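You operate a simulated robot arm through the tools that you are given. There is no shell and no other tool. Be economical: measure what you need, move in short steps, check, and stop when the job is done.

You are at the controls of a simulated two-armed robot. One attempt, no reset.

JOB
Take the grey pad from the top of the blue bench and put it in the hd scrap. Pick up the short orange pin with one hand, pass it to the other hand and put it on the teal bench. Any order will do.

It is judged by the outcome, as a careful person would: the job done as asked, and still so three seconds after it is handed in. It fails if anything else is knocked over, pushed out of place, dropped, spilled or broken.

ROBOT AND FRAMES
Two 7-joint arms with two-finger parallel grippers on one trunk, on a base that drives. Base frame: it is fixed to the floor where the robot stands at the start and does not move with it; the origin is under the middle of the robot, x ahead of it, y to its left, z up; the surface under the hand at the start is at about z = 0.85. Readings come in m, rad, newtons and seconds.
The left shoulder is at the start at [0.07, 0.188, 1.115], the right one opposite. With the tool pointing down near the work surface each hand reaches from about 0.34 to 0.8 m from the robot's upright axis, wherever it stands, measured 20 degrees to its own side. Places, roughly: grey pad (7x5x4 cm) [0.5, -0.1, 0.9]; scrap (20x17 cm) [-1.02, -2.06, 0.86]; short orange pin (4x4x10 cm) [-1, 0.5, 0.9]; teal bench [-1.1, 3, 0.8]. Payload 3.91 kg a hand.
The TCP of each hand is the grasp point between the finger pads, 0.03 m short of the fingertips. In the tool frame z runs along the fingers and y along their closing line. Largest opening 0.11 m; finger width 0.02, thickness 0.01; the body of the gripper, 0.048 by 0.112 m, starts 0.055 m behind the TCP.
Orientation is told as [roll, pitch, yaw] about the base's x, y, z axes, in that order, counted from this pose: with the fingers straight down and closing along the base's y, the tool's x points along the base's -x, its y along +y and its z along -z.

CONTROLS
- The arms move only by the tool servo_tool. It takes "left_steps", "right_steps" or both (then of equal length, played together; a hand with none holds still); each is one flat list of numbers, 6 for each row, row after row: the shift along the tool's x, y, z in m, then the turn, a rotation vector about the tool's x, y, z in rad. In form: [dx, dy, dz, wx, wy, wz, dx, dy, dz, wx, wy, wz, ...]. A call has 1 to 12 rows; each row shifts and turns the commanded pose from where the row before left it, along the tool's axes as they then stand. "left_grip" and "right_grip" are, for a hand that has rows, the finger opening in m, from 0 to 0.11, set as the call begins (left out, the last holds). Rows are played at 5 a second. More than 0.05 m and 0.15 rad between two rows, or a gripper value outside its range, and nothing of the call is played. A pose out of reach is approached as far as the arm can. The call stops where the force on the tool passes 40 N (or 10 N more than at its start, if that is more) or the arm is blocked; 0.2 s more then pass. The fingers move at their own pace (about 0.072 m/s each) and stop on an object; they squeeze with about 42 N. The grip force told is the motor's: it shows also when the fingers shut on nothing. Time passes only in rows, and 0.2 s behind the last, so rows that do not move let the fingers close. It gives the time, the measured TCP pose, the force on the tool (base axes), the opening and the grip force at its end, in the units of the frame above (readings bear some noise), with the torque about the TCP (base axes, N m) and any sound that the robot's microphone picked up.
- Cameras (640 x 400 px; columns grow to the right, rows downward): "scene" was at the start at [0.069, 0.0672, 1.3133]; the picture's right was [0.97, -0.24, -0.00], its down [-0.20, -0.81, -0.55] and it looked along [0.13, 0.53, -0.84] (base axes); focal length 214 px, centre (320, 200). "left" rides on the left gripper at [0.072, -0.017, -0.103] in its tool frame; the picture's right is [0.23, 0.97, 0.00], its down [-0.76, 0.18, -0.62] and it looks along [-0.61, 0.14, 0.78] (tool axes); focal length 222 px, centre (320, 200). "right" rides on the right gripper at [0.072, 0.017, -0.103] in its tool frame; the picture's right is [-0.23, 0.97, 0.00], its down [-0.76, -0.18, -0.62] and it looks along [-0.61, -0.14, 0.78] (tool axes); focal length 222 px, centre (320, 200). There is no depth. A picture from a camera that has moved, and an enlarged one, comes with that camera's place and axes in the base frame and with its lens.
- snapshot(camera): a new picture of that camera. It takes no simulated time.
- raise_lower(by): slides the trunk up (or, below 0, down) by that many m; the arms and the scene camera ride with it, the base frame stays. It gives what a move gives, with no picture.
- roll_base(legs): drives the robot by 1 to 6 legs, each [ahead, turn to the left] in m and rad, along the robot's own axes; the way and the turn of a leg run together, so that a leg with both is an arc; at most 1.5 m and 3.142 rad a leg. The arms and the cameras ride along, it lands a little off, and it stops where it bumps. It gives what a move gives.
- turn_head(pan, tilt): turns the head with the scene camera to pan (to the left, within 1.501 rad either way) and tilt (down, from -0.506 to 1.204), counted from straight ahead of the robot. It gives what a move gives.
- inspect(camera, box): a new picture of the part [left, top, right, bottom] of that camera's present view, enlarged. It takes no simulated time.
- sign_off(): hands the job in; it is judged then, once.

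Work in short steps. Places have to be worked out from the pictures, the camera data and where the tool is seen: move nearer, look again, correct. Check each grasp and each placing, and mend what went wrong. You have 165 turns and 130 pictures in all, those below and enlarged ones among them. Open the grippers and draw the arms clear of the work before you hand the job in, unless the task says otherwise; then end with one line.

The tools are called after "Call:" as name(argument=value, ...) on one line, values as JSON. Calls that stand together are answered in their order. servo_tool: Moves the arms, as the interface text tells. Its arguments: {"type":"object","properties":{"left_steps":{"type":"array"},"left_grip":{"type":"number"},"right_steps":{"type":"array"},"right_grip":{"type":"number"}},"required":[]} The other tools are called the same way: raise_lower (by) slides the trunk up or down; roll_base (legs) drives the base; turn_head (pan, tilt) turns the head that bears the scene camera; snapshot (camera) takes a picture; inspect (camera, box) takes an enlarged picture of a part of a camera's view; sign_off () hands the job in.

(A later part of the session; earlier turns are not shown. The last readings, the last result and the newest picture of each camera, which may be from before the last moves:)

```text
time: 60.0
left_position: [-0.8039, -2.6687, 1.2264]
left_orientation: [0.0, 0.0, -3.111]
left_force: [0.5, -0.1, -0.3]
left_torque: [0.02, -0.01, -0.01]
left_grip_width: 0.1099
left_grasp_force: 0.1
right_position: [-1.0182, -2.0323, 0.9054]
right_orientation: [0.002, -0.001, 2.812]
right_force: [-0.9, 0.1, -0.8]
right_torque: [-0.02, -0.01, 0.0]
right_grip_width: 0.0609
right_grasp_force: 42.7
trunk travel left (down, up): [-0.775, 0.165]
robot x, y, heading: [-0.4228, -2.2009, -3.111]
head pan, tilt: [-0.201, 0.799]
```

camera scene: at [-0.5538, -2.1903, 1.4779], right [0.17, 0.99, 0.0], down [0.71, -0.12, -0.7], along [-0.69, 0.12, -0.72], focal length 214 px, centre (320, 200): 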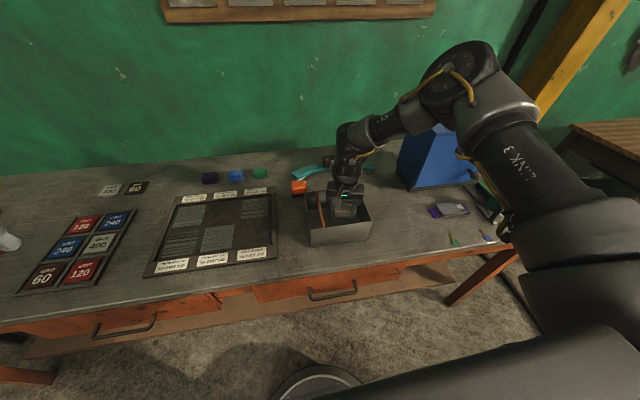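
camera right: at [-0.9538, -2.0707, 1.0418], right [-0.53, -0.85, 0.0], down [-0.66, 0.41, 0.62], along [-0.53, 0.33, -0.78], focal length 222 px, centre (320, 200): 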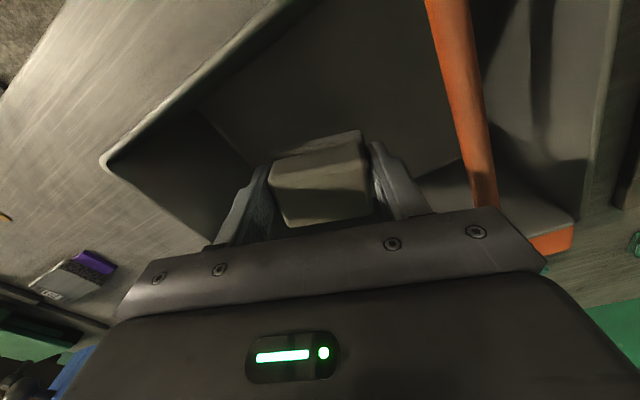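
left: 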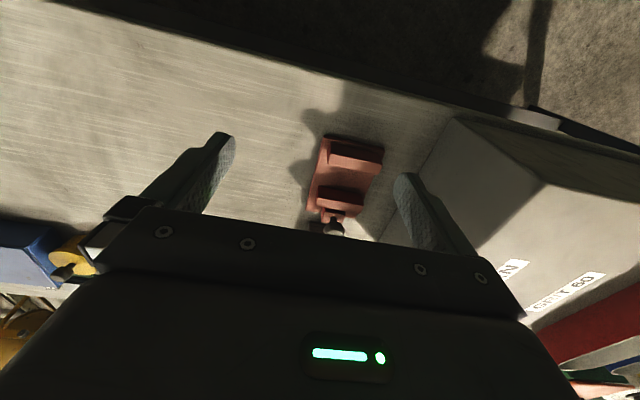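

No contact yet; I go down another 1 cm in small rows.

Call:
servo_tool(right_steps=[0, 0, 0.003, 0, 0, 0, 0, 0, 0.003, 0, 0, 0, 0, 0, 0.003, 0, 0, 0, 0, 0, 0, 0, 0, 0])

```text
time: 61.0
left_position: [-0.8022, -2.6686, 1.2264]
left_orientation: [0.0, 0.0, -3.11]
left_force: [-0.7, -0.3, 0.6]
left_torque: [-0.02, 0.02, 0.01]
left_grip_width: 0.1099
left_grasp_force: 0.1
right_position: [-1.0205, -2.0321, 0.8968]
right_orientation: [0.0, 0.0, 2.814]
right_force: [0.1, 0.2, -1.5]
right_torque: [0.0, 0.01, 0.03]
right_grip_width: 0.0607
right_grasp_force: 42.4
trunk travel left (down, up): [-0.775, 0.165]
robot x, y, heading: [-0.426, -2.2008, -3.108]
head pan, tilt: [-0.201, 0.799]
```

The pad is at most a few millimetres above the floor of the tub. I open to 0.085 and look.

Call:
servo_tool(right_steps=[0, 0, 0, 0, 0, 0, 0, 0, 0, 0, 0, 0, 0, 0, 0, 0, 0, 0], right_grip=0.085)

Call:
servo_tool(right_steps=[0, 0, -0.03, 0, 0, 0, 0, 0, -0.04, 0, 0, 0, 0, 0, -0.045, 0, 0, 0, 0, 0, -0.045, 0, 0, 0, 0, 0, -0.045, 0, 0, 0, 0, 0, -0.02, 0, 0, 0])

Call:
snapshot(camera="right")

```text
time: 61.8
left_position: [-0.802, -2.6694, 1.2266]
left_orientation: [0.001, -0.001, -3.109]
left_force: [-0.6, -0.1, 0.7]
left_torque: [0.01, 0.0, 0.02]
left_grip_width: 0.11
left_grasp_force: 0.0
right_position: [-1.0193, -2.0328, 0.8983]
right_orientation: [-0.001, -0.001, 2.813]
right_force: [-0.2, 0.0, -0.1]
right_torque: [-0.03, 0.03, -0.05]
right_grip_width: 0.0848
right_grasp_force: 0.1
trunk travel left (down, up): [-0.775, 0.165]
robot x, y, heading: [-0.4247, -2.2013, -3.112]
head pan, tilt: [-0.201, 0.799]
```

```text
time: 63.2
left_position: [-0.8015, -2.6694, 1.2269]
left_orientation: [-0.001, 0.001, -3.11]
left_force: [0.0, 0.9, 0.0]
left_torque: [0.02, -0.04, -0.08]
left_grip_width: 0.1101
left_grasp_force: 0.0
right_position: [-1.0194, -2.0328, 1.1229]
right_orientation: [0.001, -0.001, 2.813]
right_force: [0.5, -0.5, -0.1]
right_torque: [0.01, -0.03, 0.0]
right_grip_width: 0.085
right_grasp_force: 0.0
trunk travel left (down, up): [-0.775, 0.165]
robot x, y, heading: [-0.4243, -2.2017, -3.115]
head pan, tilt: [-0.201, 0.799]
```

```text
98 pictures are left
camera right: at [-0.9561, -2.0709, 1.2265], right [-0.53, -0.85, 0.0], down [-0.66, 0.41, 0.62], along [-0.53, 0.33, -0.78], focal length 222 px, centre (320, 200)
```

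right: 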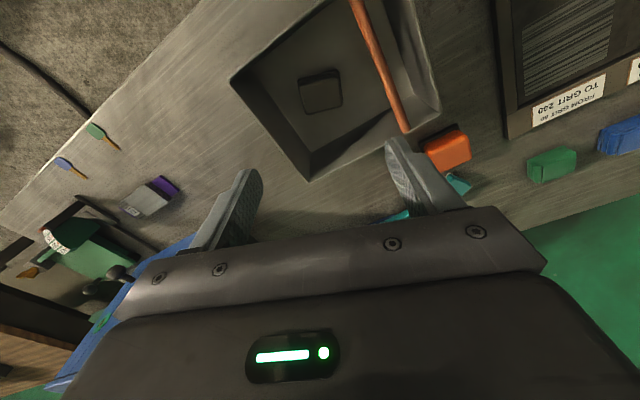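

The pad lies in the tub and the stick is undisturbed. I retract the right hand and square it up again.

Call:
servo_tool(right_steps=[0.04, 0, -0.005, 0, 0, 0, 0.045, 0, 0, 0, 0, 0, 0.045, 0, 0, 0, 0, -0.12, 0.045, 0, 0, 0, 0, -0.12, 0.045, 0, 0, 0, 0, -0.12, 0.02, 0, 0, 0, 0, 0, 0, 0, 0, 0, 0, 0])

Call:
roll_base(legs=[[-0.17, 0], [0, -1.571]])

Call:
turn_head(pan=0, tilt=0.5)

Call:
snapshot(camera="scene")

```text
time: 64.8
left_position: [-0.8018, -2.6693, 1.2266]
left_orientation: [-0.002, 0.0, -3.111]
left_force: [0.1, 0.2, 0.1]
left_torque: [0.03, -0.01, 0.0]
left_grip_width: 0.1102
left_grasp_force: 0.1
right_position: [-0.7875, -2.087, 1.1288]
right_orientation: [0.0, -0.001, -3.111]
right_force: [-0.7, 0.2, -0.1]
right_torque: [0.02, -0.01, 0.0]
right_grip_width: 0.0852
right_grasp_force: 0.0
trunk travel left (down, up): [-0.775, 0.165]
robot x, y, heading: [-0.427, -2.1996, -3.111]
head pan, tilt: [-0.201, 0.799]
```

```text
time: 70.0
left_position: [-0.737, -1.8385, 1.2266]
left_orientation: [0.0, 0.0, 1.64]
left_force: [-0.4, -0.4, 0.2]
left_torque: [-0.02, 0.02, 0.02]
left_grip_width: 0.1099
left_grasp_force: 0.0
right_position: [-0.1529, -1.8317, 1.1286]
right_orientation: [0.0, 0.0, 1.64]
right_force: [0.6, -0.3, 0.9]
right_torque: [-0.01, -0.01, 0.0]
right_grip_width: 0.0851
right_grasp_force: 0.1
trunk travel left (down, up): [-0.775, 0.165]
robot x, y, heading: [-0.2528, -2.1973, 1.643]
head pan, tilt: [-0.201, 0.799]
```

```text
time: 70.8
left_position: [-0.7356, -1.8387, 1.2274]
left_orientation: [0.001, 0.0, 1.642]
left_force: [0.2, -0.3, 0.3]
left_torque: [0.0, 0.0, 0.01]
left_grip_width: 0.1101
left_grasp_force: 0.0
right_position: [-0.1539, -1.8313, 1.1287]
right_orientation: [-0.001, 0.0, 1.641]
right_force: [0.2, -0.7, 1.3]
right_torque: [-0.02, 0.01, 0.01]
right_grip_width: 0.085
right_grasp_force: 0.1
trunk travel left (down, up): [-0.775, 0.165]
robot x, y, heading: [-0.2598, -2.194, 1.642]
head pan, tilt: [0.0, 0.499]
```

```text
97 pictures are left
camera scene: at [-0.2622, -2.0556, 1.5038], right [1.0, 0.07, 0.0], down [0.03, -0.48, -0.88], along [-0.06, 0.88, -0.48], focal length 214 px, centre (320, 200)
```

scene: 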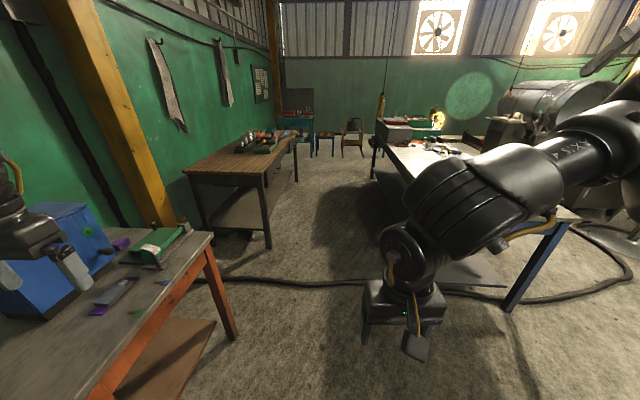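

The way back is clear. I straighten, drive 2.6 m up the aisle and turn left to face the wooden bench.

Call:
roll_base(legs=[[0, -0.072], [1.3, 0], [1.3, 0]])

Call:
turn_head(pan=1.2, tilt=0.6)

Call:
snapshot(camera="scene")

```text
time: 83.8
left_position: [-0.7259, 0.7556, 1.2273]
left_orientation: [0.0, 0.0, 1.579]
left_force: [0.0, 0.2, 0.6]
left_torque: [-0.03, -0.01, 0.0]
left_grip_width: 0.11
left_grasp_force: 0.0
right_position: [-0.1446, 0.7273, 1.128]
right_orientation: [0.001, 0.0, 1.579]
right_force: [-0.6, 0.5, -0.2]
right_torque: [-0.02, 0.01, -0.01]
right_grip_width: 0.0851
right_grasp_force: 0.0
trunk travel left (down, up): [-0.775, 0.165]
robot x, y, heading: [-0.2707, 0.366, 1.578]
head pan, tilt: [0.0, 0.499]
```

```text
time: 85.2
left_position: [-0.7274, 0.7562, 1.2263]
left_orientation: [-0.001, -0.001, 1.579]
left_force: [0.4, -0.3, 0.2]
left_torque: [0.0, -0.01, -0.01]
left_grip_width: 0.1099
left_grasp_force: 0.1
right_position: [-0.144, 0.7263, 1.1276]
right_orientation: [-0.001, -0.001, 1.579]
right_force: [0.3, -0.4, -0.1]
right_torque: [-0.02, -0.01, 0.03]
right_grip_width: 0.0847
right_grasp_force: 0.1
trunk travel left (down, up): [-0.775, 0.165]
robot x, y, heading: [-0.2665, 0.3721, 1.583]
head pan, tilt: [1.201, 0.6]
```

```text
96 pictures are left
camera scene: at [-0.3484, 0.45, 1.4947], right [0.35, 0.93, 0.0], down [0.53, -0.2, -0.82], along [-0.77, 0.29, -0.57], focal length 214 px, centre (320, 200)
```

scene: 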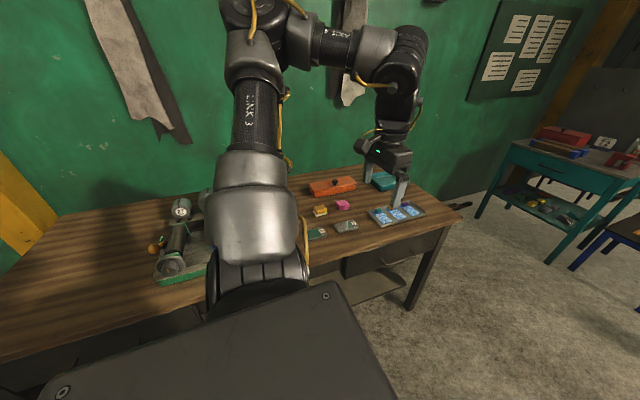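

Now I turn to face the wooden bench and look.

Call:
roll_base(legs=[[0, 1.559]])

Call:
turn_head(pan=0, tilt=0.7)

Call:
snapshot(camera="scene")

```text
time: 89.3
left_position: [-0.6655, -0.0793, 1.2269]
left_orientation: [0.0, 0.001, 3.126]
left_force: [-0.7, -0.3, 0.0]
left_torque: [0.0, 0.02, 0.01]
left_grip_width: 0.11
left_grasp_force: 0.0
right_position: [-0.622, 0.5019, 1.1275]
right_orientation: [-0.001, -0.001, 3.123]
right_force: [0.3, 0.4, -0.1]
right_torque: [0.05, 0.02, 0.01]
right_grip_width: 0.0849
right_grasp_force: 0.1
trunk travel left (down, up): [-0.775, 0.165]
robot x, y, heading: [-0.2663, 0.3743, 3.125]
head pan, tilt: [1.201, 0.6]
```

```text
time: 90.7
left_position: [-0.6648, -0.0792, 1.228]
left_orientation: [0.001, -0.001, 3.125]
left_force: [0.3, 0.6, 0.1]
left_torque: [-0.03, 0.01, -0.01]
left_grip_width: 0.1099
left_grasp_force: 0.1
right_position: [-0.6214, 0.5007, 1.1283]
right_orientation: [0.001, 0.0, 3.125]
right_force: [0.3, -0.4, -0.3]
right_torque: [0.05, -0.03, 0.01]
right_grip_width: 0.085
right_grasp_force: 0.1
trunk travel left (down, up): [-0.775, 0.165]
robot x, y, heading: [-0.2663, 0.3696, 3.118]
head pan, tilt: [0.0, 0.7]
```

```text
95 pictures are left
camera scene: at [-0.4003, 0.3704, 1.4861], right [0.02, 1.0, 0.0], down [0.64, -0.01, -0.76], along [-0.76, 0.01, -0.64], focal length 214 px, centre (320, 200)
```

scene: 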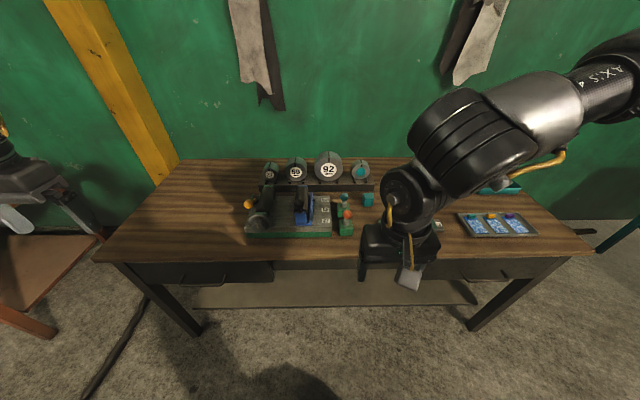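

The pin should be near pixel (347, 217). I zoom in.

Call:
inspect(camera="scene", box=[232, 145, 392, 245])

Call:
inspect(camera="scene", box=[316, 178, 396, 248])

```text
4.00 times, centred on (312, 195) of scene
camera zoom: at [-0.4003, 0.3704, 1.4861], right [0.02, 1.0, 0.0], down [0.64, -0.01, -0.76], along [-0.76, 0.01, -0.64], focal length 858 px, centre (352, 220)
```

zoom: 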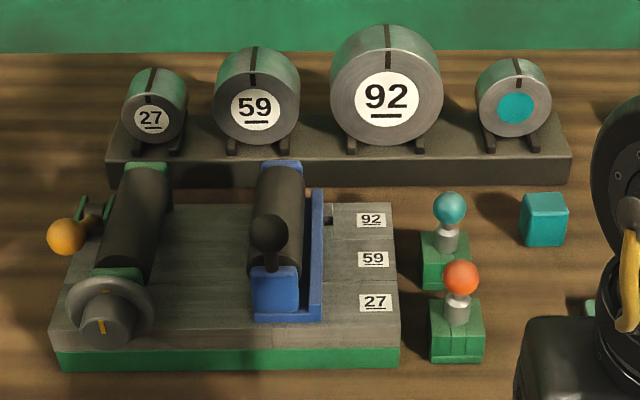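

```text
5.71 times, centred on (356, 213) of scene
camera zoom: at [-0.4003, 0.3704, 1.4861], right [0.02, 1.0, 0.0], down [0.64, -0.01, -0.76], along [-0.76, 0.01, -0.64], focal length 1226 px, centre (114, 126)
```

zoom: 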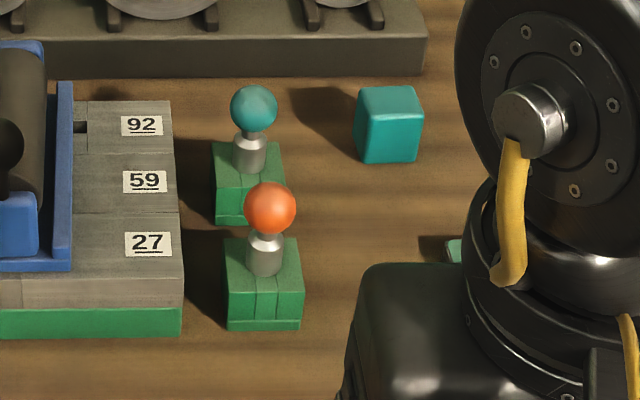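

The pin has an orange ball on a steel stem, apparently standing in a green socket, with the ball centre near [-0.965, 0.477, 0.94]. I roll ahead 0.15 m to bring it within easy reach of the right hand.

Call:
roll_base(legs=[[0.15, 0]])

Call:
snapshot(camera="right")

Call:
inspect(camera="scene", box=[270, 170, 430, 270])

```text
time: 92.1
left_position: [-0.8154, -0.0761, 1.2282]
left_orientation: [0.0, -0.002, 3.125]
left_force: [-0.3, 0.9, -0.4]
left_torque: [0.0, 0.01, 0.04]
left_grip_width: 0.1101
left_grasp_force: 0.0
right_position: [-0.7698, 0.5054, 1.1289]
right_orientation: [-0.001, -0.004, 3.122]
right_force: [0.4, 0.2, -0.2]
right_torque: [-0.01, 0.02, -0.01]
right_grip_width: 0.0849
right_grasp_force: 0.0
trunk travel left (down, up): [-0.775, 0.165]
robot x, y, heading: [-0.4211, 0.3702, 3.122]
head pan, tilt: [0.0, 0.7]
```

```text
92 pictures are left
camera right: at [-0.6976, 0.4875, 1.2332], right [-0.25, -0.97, 0.0], down [-0.76, 0.19, 0.63], along [-0.61, 0.15, -0.78], focal length 222 px, centre (320, 200)
```

right: 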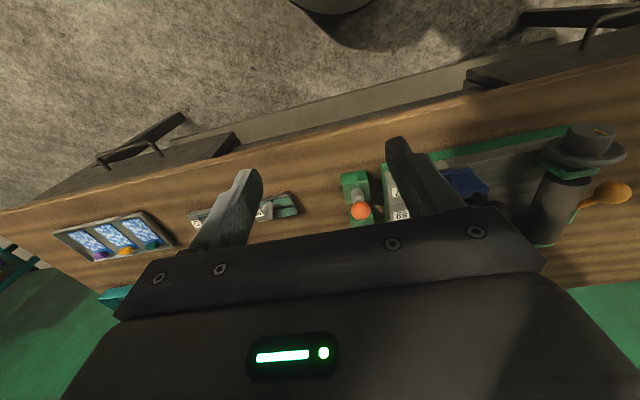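

```text
4.00 times, centred on (350, 220) of scene
camera zoom: at [-0.5488, 0.3735, 1.4864], right [0.02, 1.0, 0.0], down [0.64, -0.01, -0.77], along [-0.77, 0.01, -0.64], focal length 858 px, centre (200, 120)
```

zoom: 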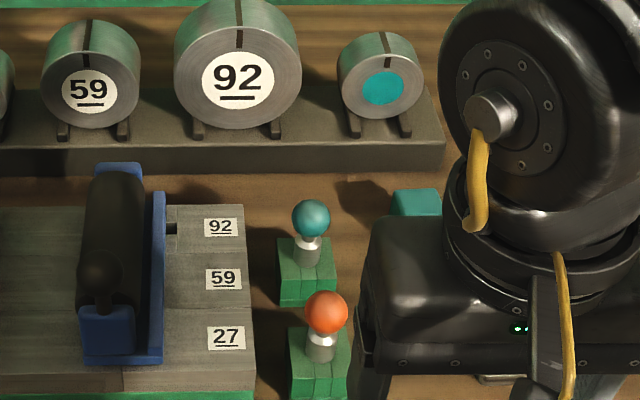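

Both cameras agree on the ball at [-0.969, 0.479, ~0.94]. I move the right hand above it.

Call:
servo_tool(right_steps=[0, 0.027, 0, 0, 0, 0, -0.04, 0, 0, 0, 0, 0, -0.04, 0, 0, 0, 0, 0, -0.04, 0, 0, 0, 0, 0, -0.04, 0, 0, 0, 0, 0, -0.039, 0, 0, 0, 0, 0, 0, 0, 0, 0, 0, 0], right_grip=0.075)

Call:
snapshot(camera="right")

```text
time: 93.7
left_position: [-0.815, -0.0772, 1.2287]
left_orientation: [0.001, -0.002, 3.124]
left_force: [0.0, 0.0, 0.6]
left_torque: [0.0, -0.01, 0.0]
left_grip_width: 0.11
left_grasp_force: 0.0
right_position: [-0.961, 0.4722, 1.1285]
right_orientation: [0.0, -0.003, 3.12]
right_force: [0.2, 0.0, 0.2]
right_torque: [0.01, 0.02, -0.03]
right_grip_width: 0.0751
right_grasp_force: 0.1
right hand out of reach, approached as far as the arm can: row 6
trunk travel left (down, up): [-0.775, 0.165]
robot x, y, heading: [-0.4201, 0.3698, 3.121]
head pan, tilt: [0.0, 0.7]
```

```text
90 pictures are left
camera right: at [-0.8879, 0.4546, 1.2329], right [-0.25, -0.97, 0.0], down [-0.76, 0.19, 0.63], along [-0.61, 0.15, -0.78], focal length 222 px, centre (320, 200)
```

right: 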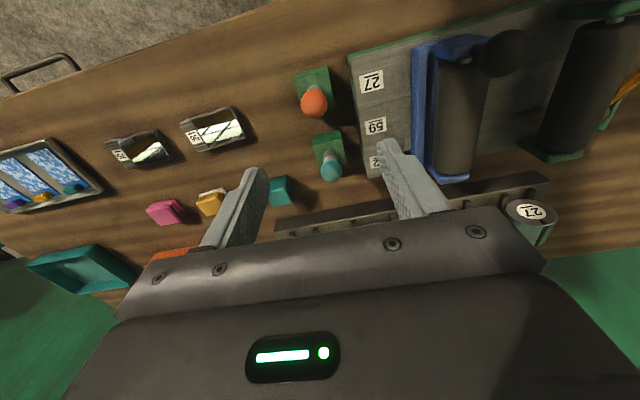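

The hand is nearly above. I zoom in on the pin to see how it sits in its socket.

Call:
inspect(camera="right", box=[270, 45, 390, 195])

```text
2.67 times, centred on (330, 120) of right
camera zoom: at [-0.8879, 0.4546, 1.2329], right [-0.25, -0.97, 0.0], down [-0.76, 0.19, 0.63], along [-0.61, 0.15, -0.78], focal length 592 px, centre (293, 413)
```

zoom: 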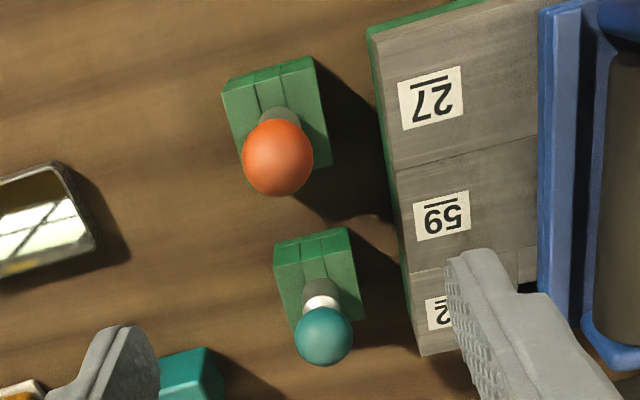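

Ball centre refined to [-0.965, 0.480]. I descend to z≈0.97 first.

Call:
servo_tool(right_steps=[-0.002, -0.008, 0.04, 0, 0, 0, -0.002, 0, 0.04, 0, 0, 0, 0, 0, 0.04, 0, 0, 0, 0, 0, 0.03, 0, 0, 0, 0, 0, 0, 0, 0, 0])

Call:
snapshot(camera="right")

Call:
inspect(camera="scene", box=[270, 170, 430, 270])

```text
time: 94.9
left_position: [-0.8158, -0.0757, 1.2264]
left_orientation: [0.0, 0.001, 3.125]
left_force: [0.3, 0.4, -0.4]
left_torque: [0.0, 0.03, -0.01]
left_grip_width: 0.1101
left_grasp_force: 0.0
right_position: [-0.9505, 0.4701, 0.9795]
right_orientation: [0.0, -0.002, 3.12]
right_force: [0.4, 0.2, -0.7]
right_torque: [0.0, 0.02, -0.01]
right_grip_width: 0.0751
right_grasp_force: 0.2
right hand out of reach, approached as far as the arm can: row 1, 2, 3, 4
trunk travel left (down, up): [-0.775, 0.165]
robot x, y, heading: [-0.4177, 0.3722, 3.124]
head pan, tilt: [0.0, 0.7]
```

```text
88 pictures are left
camera right: at [-0.8784, 0.452, 1.0839], right [-0.25, -0.97, 0.0], down [-0.76, 0.19, 0.63], along [-0.61, 0.16, -0.78], focal length 222 px, centre (320, 200)
```

right: 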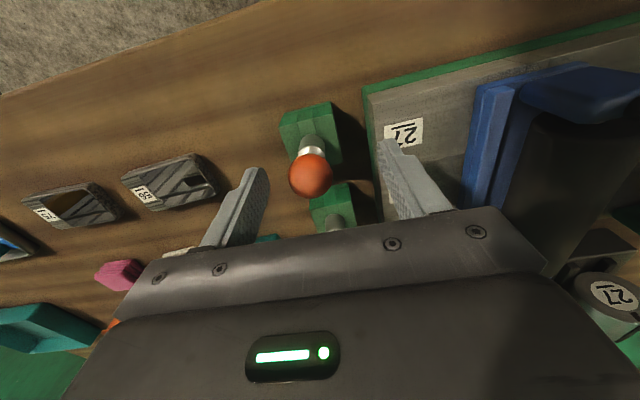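

```text
4.00 times, centred on (350, 220) of scene
camera zoom: at [-0.5508, 0.3733, 1.4862], right [0.02, 1.0, 0.0], down [0.64, -0.01, -0.77], along [-0.77, 0.01, -0.64], focal length 858 px, centre (200, 120)
```

zoom: 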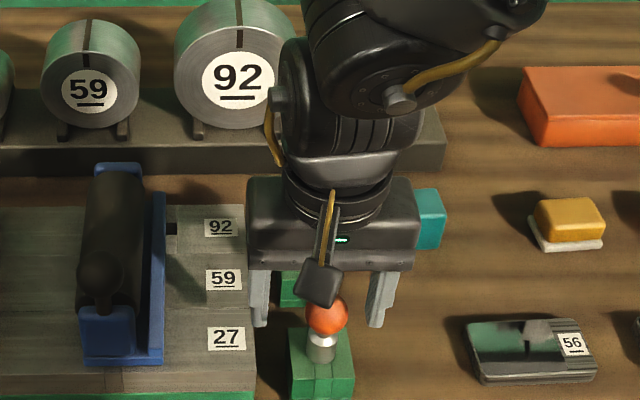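

The hand needs a slight outward yaw to reach. I apply it and correct to the ball's [-0.966, 0.481] at the present height.

Call:
servo_tool(right_steps=[0, 0, 0, 0, 0, 0.12, -0.009, -0.004, 0, 0, 0, 0, -0.008, -0.0047, 0, 0, 0, 0, 0, 0, 0, 0, 0, 0])

Call:
snapshot(camera="right")

```text
time: 95.9
left_position: [-0.8178, -0.0761, 1.2262]
left_orientation: [0.0, 0.001, 3.124]
left_force: [-0.2, -0.6, 0.0]
left_torque: [-0.03, -0.01, -0.01]
left_grip_width: 0.1099
left_grasp_force: 0.0
right_position: [-0.968, 0.4816, 0.9804]
right_orientation: [-0.001, -0.002, 3.003]
right_force: [-0.4, -0.2, 0.5]
right_torque: [0.0, -0.01, 0.0]
right_grip_width: 0.0748
right_grasp_force: 0.1
trunk travel left (down, up): [-0.775, 0.165]
robot x, y, heading: [-0.4217, 0.3709, 3.124]
head pan, tilt: [0.0, 0.7]
```

```text
86 pictures are left
camera right: at [-0.8977, 0.4549, 1.0839], right [-0.36, -0.93, 0.0], down [-0.73, 0.28, 0.62], along [-0.58, 0.22, -0.78], focal length 222 px, centre (320, 200)
```

right: 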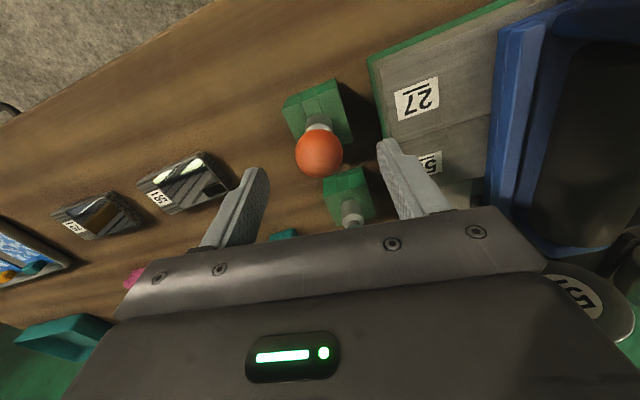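

The ball is centred under the TCP. I descend to z≈0.936 with small rows and look.

Call:
servo_tool(right_steps=[0, 0, 0.015, 0, 0, 0, 0, 0, 0.015, 0, 0, 0, 0, 0, 0.013, 0, 0, 0, 0, 0, 0, 0, 0, 0])

Call:
snapshot(camera="right")

```text
time: 96.9
left_position: [-0.8167, -0.0767, 1.2269]
left_orientation: [0.001, 0.001, 3.124]
left_force: [0.0, -0.2, -0.2]
left_torque: [0.03, 0.01, 0.02]
left_grip_width: 0.1098
left_grasp_force: 0.0
right_position: [-0.9688, 0.4813, 0.9365]
right_orientation: [0.0, -0.001, 3.003]
right_force: [0.4, -0.6, 0.6]
right_torque: [0.0, 0.0, -0.01]
right_grip_width: 0.0749
right_grasp_force: 0.0
trunk travel left (down, up): [-0.775, 0.165]
robot x, y, heading: [-0.4223, 0.3728, 3.12]
head pan, tilt: [0.0, 0.7]
```

```text
85 pictures are left
camera right: at [-0.8983, 0.4548, 1.0411], right [-0.36, -0.93, 0.0], down [-0.73, 0.28, 0.62], along [-0.58, 0.22, -0.78], focal length 222 px, centre (320, 200)
```

right: 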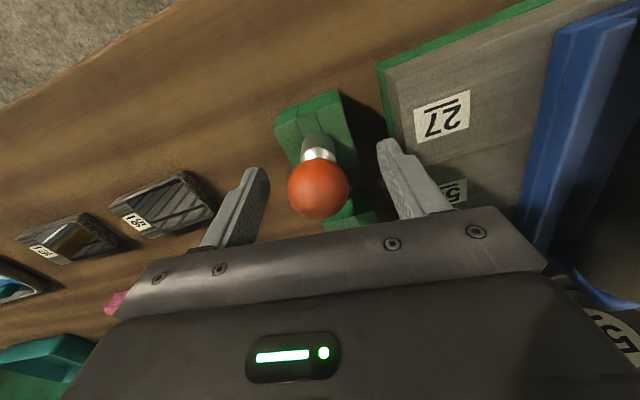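

The ball sits exactly at the TCP. I close.

Call:
servo_tool(right_steps=[0, 0, 0, 0, 0, 0, 0, 0, 0, 0, 0, 0, 0, 0, 0, 0, 0, 0], right_grip=0.015)

Call:
servo_tool(right_steps=[0, 0, -0.01, 0, 0, 0, 0, 0, -0.02, 0, 0, 0, 0, 0, -0.03, 0, 0, 0, 0, 0, 0, 0, 0, 0])

Call:
snapshot(camera="right")

Call:
inspect(camera="scene", box=[270, 170, 430, 270])

```text
time: 97.7
left_position: [-0.817, -0.0757, 1.2272]
left_orientation: [-0.001, 0.0, 3.123]
left_force: [-0.1, 0.5, 0.3]
left_torque: [-0.01, 0.0, 0.0]
left_grip_width: 0.1102
left_grasp_force: 0.0
right_position: [-0.969, 0.4797, 0.9365]
right_orientation: [0.0, 0.001, 3.002]
right_force: [0.1, 0.4, -0.3]
right_torque: [0.03, 0.0, 0.02]
right_grip_width: 0.0323
right_grasp_force: 42.1
trunk travel left (down, up): [-0.775, 0.165]
robot x, y, heading: [-0.4172, 0.3741, 3.123]
head pan, tilt: [0.0, 0.7]
```

```text
time: 98.7
left_position: [-0.8166, -0.0768, 1.2267]
left_orientation: [0.002, 0.0, 3.124]
left_force: [-0.7, 0.8, 0.2]
left_torque: [-0.01, -0.01, -0.04]
left_grip_width: 0.1101
left_grasp_force: 0.1
right_position: [-0.9669, 0.4811, 0.9964]
right_orientation: [0.0, 0.0, 3.002]
right_force: [-0.2, 0.7, 0.2]
right_torque: [0.02, 0.01, 0.0]
right_grip_width: 0.0324
right_grasp_force: 41.6
trunk travel left (down, up): [-0.775, 0.165]
robot x, y, heading: [-0.4178, 0.3721, 3.126]
head pan, tilt: [0.0, 0.7]
```

```text
84 pictures are left
camera right: at [-0.898, 0.4552, 1.1012], right [-0.36, -0.93, 0.0], down [-0.73, 0.28, 0.62], along [-0.58, 0.22, -0.78], focal length 222 px, centre (320, 200)
```

right: 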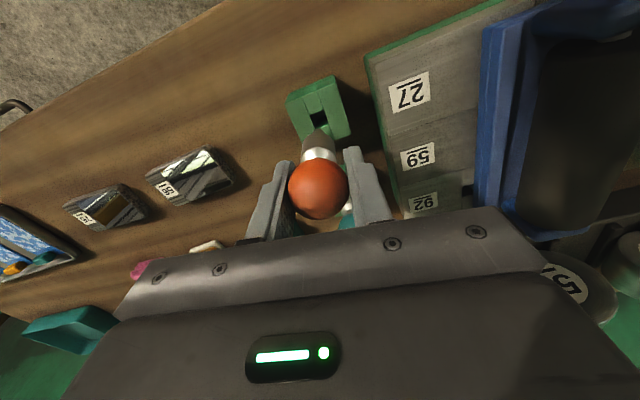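

```text
4.00 times, centred on (350, 220) of scene
camera zoom: at [-0.5522, 0.3735, 1.486], right [0.02, 1.0, 0.0], down [0.64, -0.01, -0.76], along [-0.76, 0.01, -0.64], focal length 858 px, centre (200, 120)
```

zoom: 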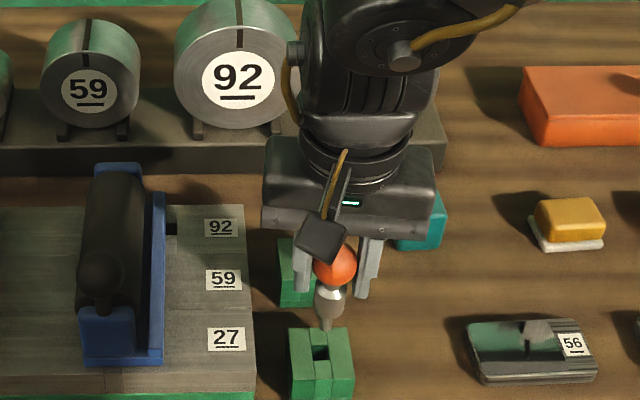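

It is a separate pin lifted clear of its socket, which stays put. I lift further and draw back.

Call:
servo_tool(right_steps=[0, 0, -0.04, 0, 0, 0, 0, 0, -0.04, 0, 0, 0, 0, 0, -0.04, 0, 0, 0, 0.04, 0, -0.02, 0, 0, 0, 0.04, 0, 0, 0, 0, 0, 0.04, 0, 0, 0, 0, 0, 0.03, 0, 0, 0, 0, 0, 0, 0, 0, 0, 0, 0])

Call:
inspect(camera="scene", box=[240, 140, 480, 290])

```text
time: 100.5
left_position: [-0.8171, -0.0757, 1.2263]
left_orientation: [0.001, 0.0, 3.124]
left_force: [-0.6, -0.4, -0.3]
left_torque: [0.05, 0.03, 0.0]
left_grip_width: 0.1099
left_grasp_force: 0.1
right_position: [-0.8183, 0.4584, 1.1356]
right_orientation: [0.0, 0.0, 3.001]
right_force: [0.1, -0.5, -0.7]
right_torque: [0.01, -0.01, -0.01]
right_grip_width: 0.0321
right_grasp_force: 42.1
trunk travel left (down, up): [-0.775, 0.165]
robot x, y, heading: [-0.4202, 0.372, 3.123]
head pan, tilt: [0.0, 0.7]
```

```text
2.67 times, centred on (360, 215) of scene
camera zoom: at [-0.5522, 0.3737, 1.4861], right [0.02, 1.0, 0.0], down [0.64, -0.01, -0.76], along [-0.76, 0.01, -0.64], focal length 572 px, centre (213, 160)
```

zoom: 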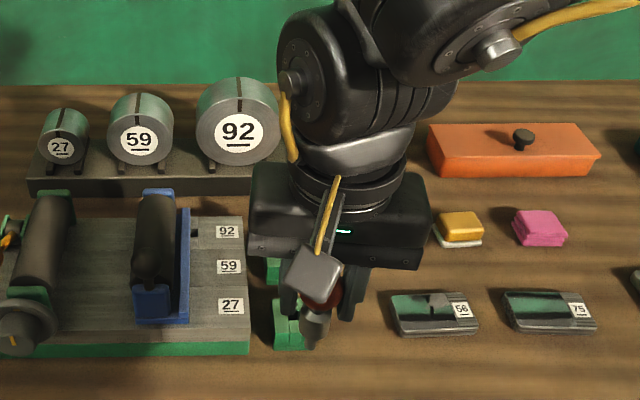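

The pin is held by its ball. I back off into the aisle, then turn the right hand to point left so the pin lies horizontally for the pass.

Call:
roll_base(legs=[[-0.15, 0]])

Call:
servo_tool(right_steps=[0, 0, 0, 0, 0, -0.12, -0.03, 0, 0, -0.14, 0, 0, -0.03, 0, 0, -0.14, 0, 0, 0, 0, 0, -0.14, 0, 0, 0, 0, 0, -0.14, 0, 0, 0, 0, 0, -0.14, 0, 0, 0, 0, 0, -0.14, 0, 0, 0, 0, 0, -0.14, 0, 0, 0, 0, 0, -0.14, 0, 0, 0, 0, 0, -0.14, 0, 0, 0, 0, 0, -0.14, 0, 0, 0, 0, 0, -0.14, 0, 0])

Call:
snapshot(camera="scene")

```text
time: 101.9
left_position: [-0.6712, -0.078, 1.2268]
left_orientation: [0.0, 0.002, 3.121]
left_force: [0.4, -0.1, -0.5]
left_torque: [0.01, 0.0, 0.0]
left_grip_width: 0.1098
left_grasp_force: 0.0
right_position: [-0.6722, 0.4574, 1.1349]
right_orientation: [-0.002, 0.001, 3.0]
right_force: [-0.5, 0.0, -1.5]
right_torque: [0.0, -0.02, 0.0]
right_grip_width: 0.0322
right_grasp_force: 41.9
trunk travel left (down, up): [-0.775, 0.165]
robot x, y, heading: [-0.2692, 0.3714, 3.123]
head pan, tilt: [0.0, 0.7]
```

```text
time: 104.5
left_position: [-0.6688, -0.0781, 1.2266]
left_orientation: [0.0, 0.0, 3.122]
left_force: [0.3, -0.2, 0.0]
left_torque: [-0.01, 0.02, -0.02]
left_grip_width: 0.1102
left_grasp_force: 0.1
right_position: [-0.7324, 0.4222, 1.1864]
right_orientation: [1.115, 0.009, 3.118]
right_force: [-0.3, -0.6, -0.8]
right_torque: [-0.02, 0.0, -0.03]
right_grip_width: 0.0323
right_grasp_force: 42.2
right hand out of reach, approached as far as the arm can: row 7, 8, 9, 10, 11, 12
trunk travel left (down, up): [-0.775, 0.165]
robot x, y, heading: [-0.2714, 0.3684, 3.125]
head pan, tilt: [0.0, 0.7]
```

```text
81 pictures are left
camera scene: at [-0.4029, 0.3711, 1.4861], right [0.02, 1.0, 0.0], down [0.64, -0.01, -0.76], along [-0.76, 0.02, -0.64], focal length 214 px, centre (320, 200)
```

scene: 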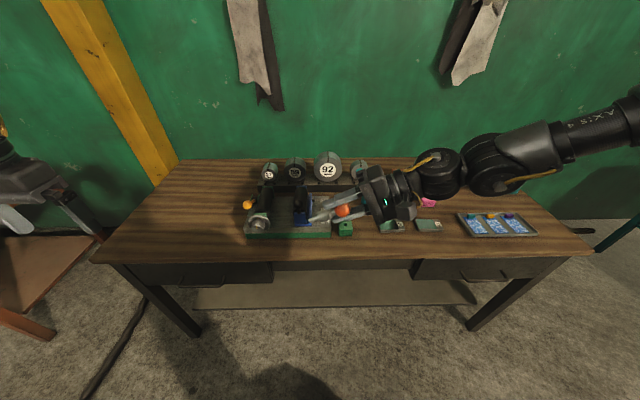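

Reached 64° of roll. Moving the hand further left should allow the rest.

Call:
servo_tool(right_steps=[0, 0.018, 0.036, 0, 0, 0, 0, 0.018, 0.036, 0, 0, 0, 0, 0.018, 0.036, 0, 0, 0, 0, 0, 0, -0.115, 0, 0, 0, 0, 0, -0.115, 0, 0, 0, 0, 0, -0.115, 0, 0, 0, 0, 0, -0.115, 0, 0, 0, 0, 0, 0, 0, 0])

Call:
snapshot(camera="scene")

```text
time: 106.3
left_position: [-0.6695, -0.0795, 1.2267]
left_orientation: [0.002, 0.0, 3.12]
left_force: [0.3, -0.2, -0.7]
left_torque: [0.04, 0.02, -0.02]
left_grip_width: 0.1101
left_grasp_force: 0.2
right_position: [-0.7376, 0.3093, 1.1963]
right_orientation: [1.508, 0.035, 3.127]
right_force: [-0.6, 0.4, -0.8]
right_torque: [0.0, 0.0, 0.02]
right_grip_width: 0.0321
right_grasp_force: 42.4
right hand out of reach, approached as far as the arm can: row 7
trunk travel left (down, up): [-0.775, 0.165]
robot x, y, heading: [-0.2692, 0.3683, 3.124]
head pan, tilt: [0.0, 0.7]
```

```text
80 pictures are left
camera scene: at [-0.4024, 0.3703, 1.4862], right [0.02, 1.0, 0.0], down [0.64, -0.01, -0.77], along [-0.76, 0.02, -0.64], focal length 214 px, centre (320, 200)
```

scene: 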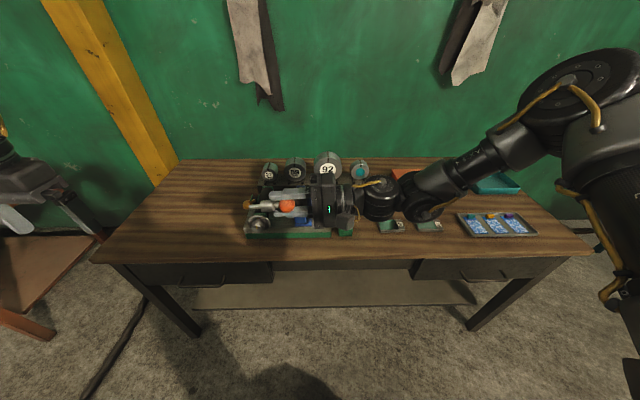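

The right hand now points left with the pin horizontal. I zoom in to see how far the shaft protrudes.

Call:
inspect(camera="scene", box=[220, 155, 380, 255])

Call:
snapshot(camera="left")

```text
4.00 times, centred on (300, 205) of scene
camera zoom: at [-0.4024, 0.3703, 1.4862], right [0.02, 1.0, 0.0], down [0.64, -0.01, -0.77], along [-0.76, 0.02, -0.64], focal length 858 px, centre (400, 180)
```

zoom: 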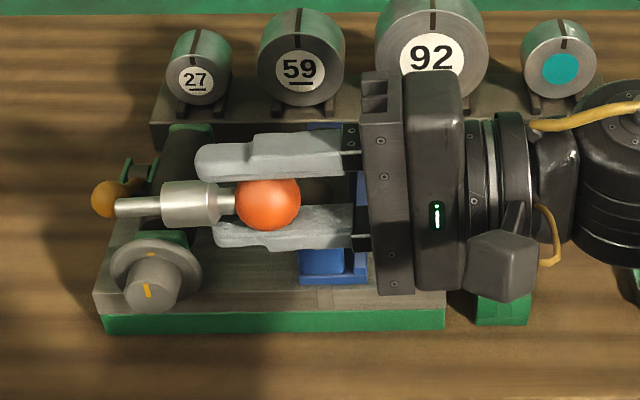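

```text
78 pictures are left
camera left: at [-0.5959, -0.0635, 1.3293], right [0.21, -0.98, 0.0], down [-0.77, -0.16, 0.62], along [-0.61, -0.13, -0.78], focal length 222 px, centre (320, 200)
```

left: 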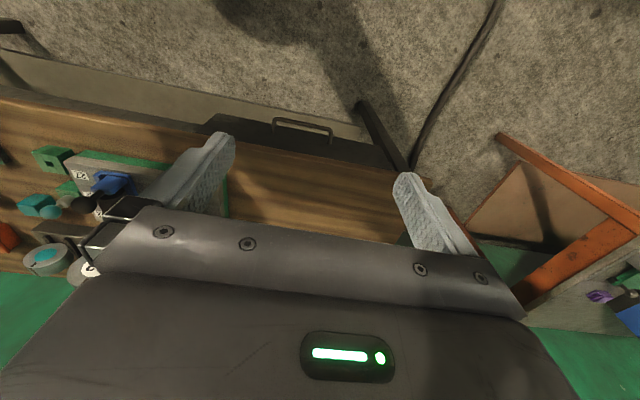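

The pin's cylinder spans about 25–54 mm from the ball centre, so I'll take it at about 44 mm with the left hand from above, closing along x. I yaw the left hand by -1.59 rad in place and raise it to z≈1.33.

Call:
servo_tool(left_steps=[0, 0, -0.009, 0, 0, -0.1327, 0, 0, -0.009, 0, 0, -0.1327, 0, 0, -0.009, 0, 0, -0.1327, 0, 0, -0.009, 0, 0, -0.1327, 0, 0, -0.009, 0, 0, -0.1327, 0, 0, -0.009, 0, 0, -0.1327, 0, 0, -0.009, 0, 0, -0.1327, 0, 0, -0.009, 0, 0, -0.1327, 0, 0, -0.009, 0, 0, -0.1327, 0, 0, -0.009, 0, 0, -0.1327, 0, 0, -0.009, 0, 0, -0.1327, 0, 0, -0.009, 0, 0, -0.1327], left_grip=0.07)

```text
time: 108.9
left_position: [-0.7365, -0.2316, 1.3156]
left_orientation: [-0.002, 0.004, -1.571]
left_force: [0.4, 0.1, -1.0]
left_torque: [0.02, 0.01, 0.01]
left_grip_width: 0.0699
left_grasp_force: 0.1
left hand out of reach, approached as far as the arm can: row 6, 7, 8, 9, 10, 11, 12
right_position: [-0.7374, 0.3058, 1.1961]
right_orientation: [1.505, 0.034, 3.13]
right_force: [-0.3, -0.4, -0.6]
right_torque: [0.06, -0.02, -0.03]
right_grip_width: 0.0322
right_grasp_force: 41.7
trunk travel left (down, up): [-0.775, 0.165]
robot x, y, heading: [-0.268, 0.3694, 3.119]
head pan, tilt: [0.0, 0.7]
```

The orientation is right but the hand drifted outward. I move it toward the pin along base +y (tool +x), in part, to test reach.

Call:
servo_tool(left_steps=[0.04, 0, 0, 0, 0, 0, 0.04, 0, 0, 0, 0, 0, 0.04, 0, 0, 0, 0, 0, 0.04, 0, 0, 0, 0, 0, 0.04, 0, 0, 0, 0, 0, 0.04, 0, 0, 0, 0, 0, 0.04, 0, 0, 0, 0, 0])

Call:
turn_head(pan=0.2, tilt=0.4)

Call:
snapshot(camera="scene")

```text
time: 110.5
left_position: [-0.7396, -0.2261, 1.3155]
left_orientation: [0.002, 0.001, -1.572]
left_force: [0.5, 0.5, -0.6]
left_torque: [-0.03, 0.01, 0.0]
left_grip_width: 0.0698
left_grasp_force: 0.1
left hand out of reach, approached as far as the arm can: row 1, 2, 3, 4, 5, 6, 7
right_position: [-0.7389, 0.3094, 1.1961]
right_orientation: [1.508, 0.035, 3.128]
right_force: [-0.8, -0.8, -1.2]
right_torque: [0.04, -0.03, 0.03]
right_grip_width: 0.0322
right_grasp_force: 42.1
trunk travel left (down, up): [-0.775, 0.165]
robot x, y, heading: [-0.2709, 0.3687, 3.12]
head pan, tilt: [0.0, 0.7]
```

```text
time: 111.3
left_position: [-0.7407, -0.2259, 1.3154]
left_orientation: [0.001, 0.002, -1.572]
left_force: [-1.1, 0.1, -1.1]
left_torque: [-0.01, 0.04, 0.0]
left_grip_width: 0.0699
left_grasp_force: 0.0
right_position: [-0.7376, 0.3094, 1.1977]
right_orientation: [1.508, 0.034, 3.128]
right_force: [0.4, 0.1, 0.4]
right_torque: [0.02, 0.03, 0.04]
right_grip_width: 0.0323
right_grasp_force: 42.1
trunk travel left (down, up): [-0.775, 0.165]
robot x, y, heading: [-0.2664, 0.3734, 3.12]
head pan, tilt: [0.201, 0.4]
```

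```text
77 pictures are left
camera scene: at [-0.4092, 0.3524, 1.5129], right [-0.18, 0.98, 0.0], down [0.38, 0.07, -0.92], along [-0.91, -0.16, -0.39], focal length 214 px, centre (320, 200)
```

scene: 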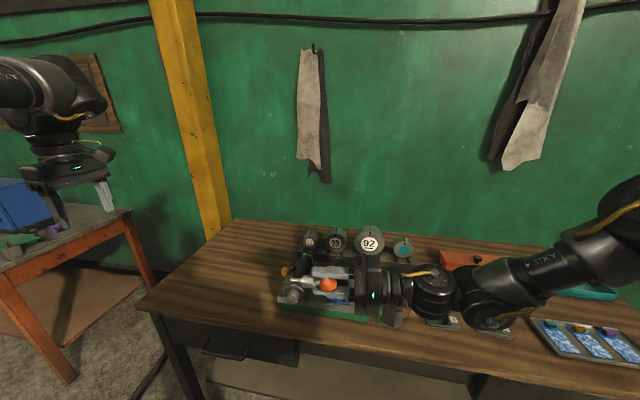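

Outward yaw ties the hand to outer positions, so I need the inward yaw instead. I turn back through straight, lowering a little.

Call:
servo_tool(left_steps=[0, 0, 0.008, 0, 0, 0.1327, 0, 0, 0.008, 0, 0, 0.1327, 0, 0, 0.008, 0, 0, 0.1327, 0, 0, 0.008, 0, 0, 0.1327, 0, 0, 0.008, 0, 0, 0.1327, 0, 0, 0.008, 0, 0, 0.1327, 0, 0, 0.008, 0, 0, 0.1327, 0, 0, 0.008, 0, 0, 0.1327, 0, 0, 0, 0, 0, 0.1327, 0, 0, 0, 0, 0, 0.1327, 0, 0, 0, 0, 0, 0.1327, 0, 0, 0, 0, 0, 0.1327])

Call:
servo_tool(left_steps=[0, -0.03, 0, 0, 0, 0.1, 0, -0.03, 0, 0, 0, 0.1, 0, -0.03, 0, 0, 0, 0.1, 0, -0.03, 0, 0, 0, 0.1, 0, -0.03, 0, 0, 0, 0.1])

```text
time: 113.9
left_position: [-0.7409, -0.2246, 1.2512]
left_orientation: [-0.001, 0.0, 3.119]
left_force: [0.0, 0.2, -0.3]
left_torque: [0.01, 0.02, -0.02]
left_grip_width: 0.0699
left_grasp_force: 0.1
right_position: [-0.7386, 0.3088, 1.1961]
right_orientation: [1.508, 0.034, 3.128]
right_force: [0.4, 0.2, -0.8]
right_torque: [0.01, 0.0, -0.01]
right_grip_width: 0.0323
right_grasp_force: 42.4
trunk travel left (down, up): [-0.775, 0.165]
robot x, y, heading: [-0.2649, 0.3677, 3.121]
head pan, tilt: [0.201, 0.4]
```

```text
time: 115.1
left_position: [-0.7083, -0.0789, 1.251]
left_orientation: [0.002, -0.001, 2.618]
left_force: [0.2, 0.5, 0.3]
left_torque: [-0.02, 0.0, 0.02]
left_grip_width: 0.0701
left_grasp_force: 0.1
right_position: [-0.7382, 0.3094, 1.1963]
right_orientation: [1.508, 0.035, 3.13]
right_force: [0.1, -0.7, -1.6]
right_torque: [0.01, -0.01, 0.0]
right_grip_width: 0.032
right_grasp_force: 42.2
trunk travel left (down, up): [-0.775, 0.165]
robot x, y, heading: [-0.2707, 0.3694, 3.122]
head pan, tilt: [0.201, 0.4]
```

The inward turn is within reach. I continue the yaw to 1.57 and raise slightly.

Call:
servo_tool(left_steps=[0, 0, -0.005, 0, 0, 0.131, 0, 0, -0.005, 0, 0, 0.131, 0, 0, -0.005, 0, 0, 0.131, 0, 0, -0.005, 0, 0, 0.131, 0, 0, -0.005, 0, 0, 0.131, 0, 0, -0.005, 0, 0, 0.131, 0, 0, -0.005, 0, 0, 0.131, 0, 0, -0.005, 0, 0, 0.131, 0, 0, 0, 0, 0, 0])

```text
time: 117.1
left_position: [-0.7085, -0.0804, 1.2906]
left_orientation: [0.0, 0.0, 1.572]
left_force: [-0.2, 0.6, 0.5]
left_torque: [-0.01, -0.02, 0.01]
left_grip_width: 0.07
left_grasp_force: 0.1
right_position: [-0.7392, 0.3085, 1.196]
right_orientation: [1.508, 0.036, 3.128]
right_force: [-0.9, 0.5, -0.7]
right_torque: [0.01, -0.01, -0.04]
right_grip_width: 0.0323
right_grasp_force: 41.9
trunk travel left (down, up): [-0.775, 0.165]
robot x, y, heading: [-0.2687, 0.3712, 3.122]
head pan, tilt: [0.201, 0.4]
```

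Now I move toward the pin: first to y≈0.17, then check.

Call:
servo_tool(left_steps=[-0.042, 0.005, 0, 0, 0, 0, -0.042, 0.005, 0, 0, 0, 0, -0.042, 0.005, 0, 0, 0, 0, -0.042, 0.005, 0, 0, 0, 0, -0.042, 0.005, 0, 0, 0, 0, -0.042, 0.005, 0, 0, 0, 0, 0, 0, 0, 0, 0, 0])

Call:
snapshot(camera="left")

Call:
snapshot(camera="scene")

```text
time: 118.7
left_position: [-0.7129, 0.1343, 1.2702]
left_orientation: [0.001, -0.004, 1.573]
left_force: [-0.3, -0.6, 0.8]
left_torque: [0.0, -0.01, 0.01]
left_grip_width: 0.0702
left_grasp_force: 0.1
left hand out of reach, approached as far as the arm can: row 5, 6
right_position: [-0.7385, 0.3094, 1.1962]
right_orientation: [1.508, 0.034, 3.129]
right_force: [0.4, -0.2, -0.4]
right_torque: [0.0, 0.01, -0.01]
right_grip_width: 0.0323
right_grasp_force: 41.8
trunk travel left (down, up): [-0.775, 0.165]
robot x, y, heading: [-0.2691, 0.3686, 3.119]
head pan, tilt: [0.201, 0.4]
```

```text
76 pictures are left
camera left: at [-0.6961, 0.0612, 1.3729], right [-0.97, -0.23, 0.0], down [-0.18, 0.76, 0.63], along [-0.14, 0.61, -0.78], focal length 222 px, centre (320, 200)
```

left: 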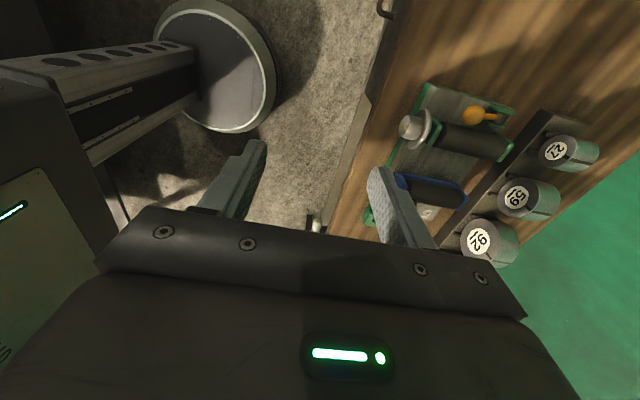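

```text
75 pictures are left
camera scene: at [-0.4098, 0.3527, 1.5129], right [-0.18, 0.98, 0.0], down [0.38, 0.07, -0.92], along [-0.91, -0.16, -0.39], focal length 214 px, centre (320, 200)
```

scene: 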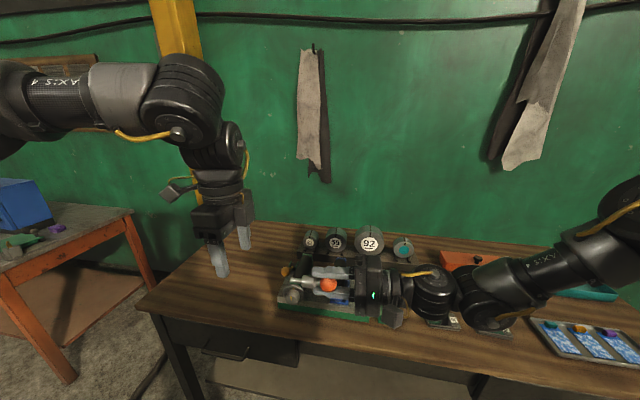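

The left arm runs out of reach at this height. I bring the pin lower and further left: right hand down 0.12 and left 0.08.

Call:
servo_tool(left_steps=[0.02, 0, 0, 0, 0, 0, 0.02, 0, 0, 0, 0, 0, 0, 0, 0, 0, 0, 0, 0, 0, 0, 0, 0, 0, 0, 0, 0, 0, 0, 0], right_steps=[0, -0.03, 0, 0, 0, 0, 0, -0.03, 0.02, 0, 0, 0, 0, -0.03, 0.02, 0, 0, 0, 0, -0.03, 0.02, 0, 0, 0, 0, 0, 0.02, 0, 0, 0])

```text
time: 119.9
left_position: [-0.711, 0.0937, 1.2724]
left_orientation: [0.0, -0.001, 1.573]
left_force: [0.2, -0.8, -0.1]
left_torque: [-0.01, 0.01, -0.02]
left_grip_width: 0.0698
left_grasp_force: 0.1
right_position: [-0.7664, 0.2199, 1.0932]
right_orientation: [1.507, 0.035, 3.129]
right_force: [0.5, 0.4, -0.4]
right_torque: [0.02, -0.02, 0.01]
right_grip_width: 0.0319
right_grasp_force: 41.7
right hand out of reach, approached as far as the arm can: row 1, 2, 3, 4
trunk travel left (down, up): [-0.775, 0.165]
robot x, y, heading: [-0.2721, 0.3714, 3.122]
head pan, tilt: [0.201, 0.4]
```

The pin now lies at about [-0.767, 0.176, 1.09]. I bring the left hand above it at z≈1.19.

Call:
servo_tool(left_steps=[0, 0.02, 0.03, 0, 0, 0, 0, 0.018, 0.03, 0, 0, 0, -0.027, 0.018, 0.01, 0, 0, 0, -0.027, 0, 0.01, 0, 0, 0, -0.028, 0, 0, 0, 0, 0, 0, 0, 0, 0, 0, 0])

Call:
snapshot(camera="left")

Call:
inspect(camera="scene", box=[160, 180, 416, 340])

```text
time: 121.3
left_position: [-0.7623, 0.1356, 1.1893]
left_orientation: [0.0, -0.003, 1.573]
left_force: [-0.2, 0.1, -0.6]
left_torque: [-0.01, -0.01, 0.01]
left_grip_width: 0.0701
left_grasp_force: 0.1
left hand out of reach, approached as far as the arm can: row 4, 5
right_position: [-0.7672, 0.2228, 1.091]
right_orientation: [1.508, 0.037, 3.128]
right_force: [-0.4, 0.5, -0.5]
right_torque: [0.02, 0.02, -0.02]
right_grip_width: 0.0321
right_grasp_force: 41.8
trunk travel left (down, up): [-0.775, 0.165]
robot x, y, heading: [-0.2697, 0.3663, 3.12]
head pan, tilt: [0.201, 0.4]
```

```text
74 pictures are left
camera left: at [-0.7447, 0.063, 1.2906], right [-0.97, -0.23, 0.0], down [-0.18, 0.76, 0.63], along [-0.14, 0.61, -0.78], focal length 222 px, centre (320, 200)
```

left: 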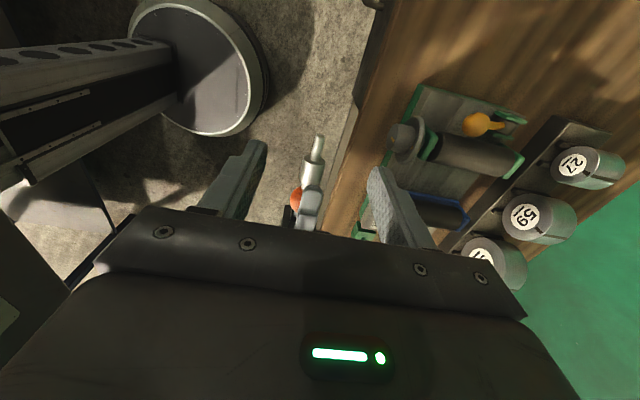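

```text
2.50 times, centred on (288, 260) of scene
camera zoom: at [-0.4106, 0.353, 1.5128], right [-0.18, 0.98, 0.0], down [0.38, 0.07, -0.92], along [-0.91, -0.16, -0.39], focal length 536 px, centre (400, 50)
```

zoom: 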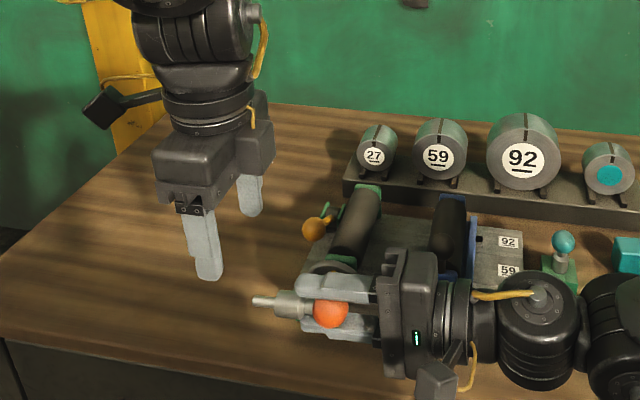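

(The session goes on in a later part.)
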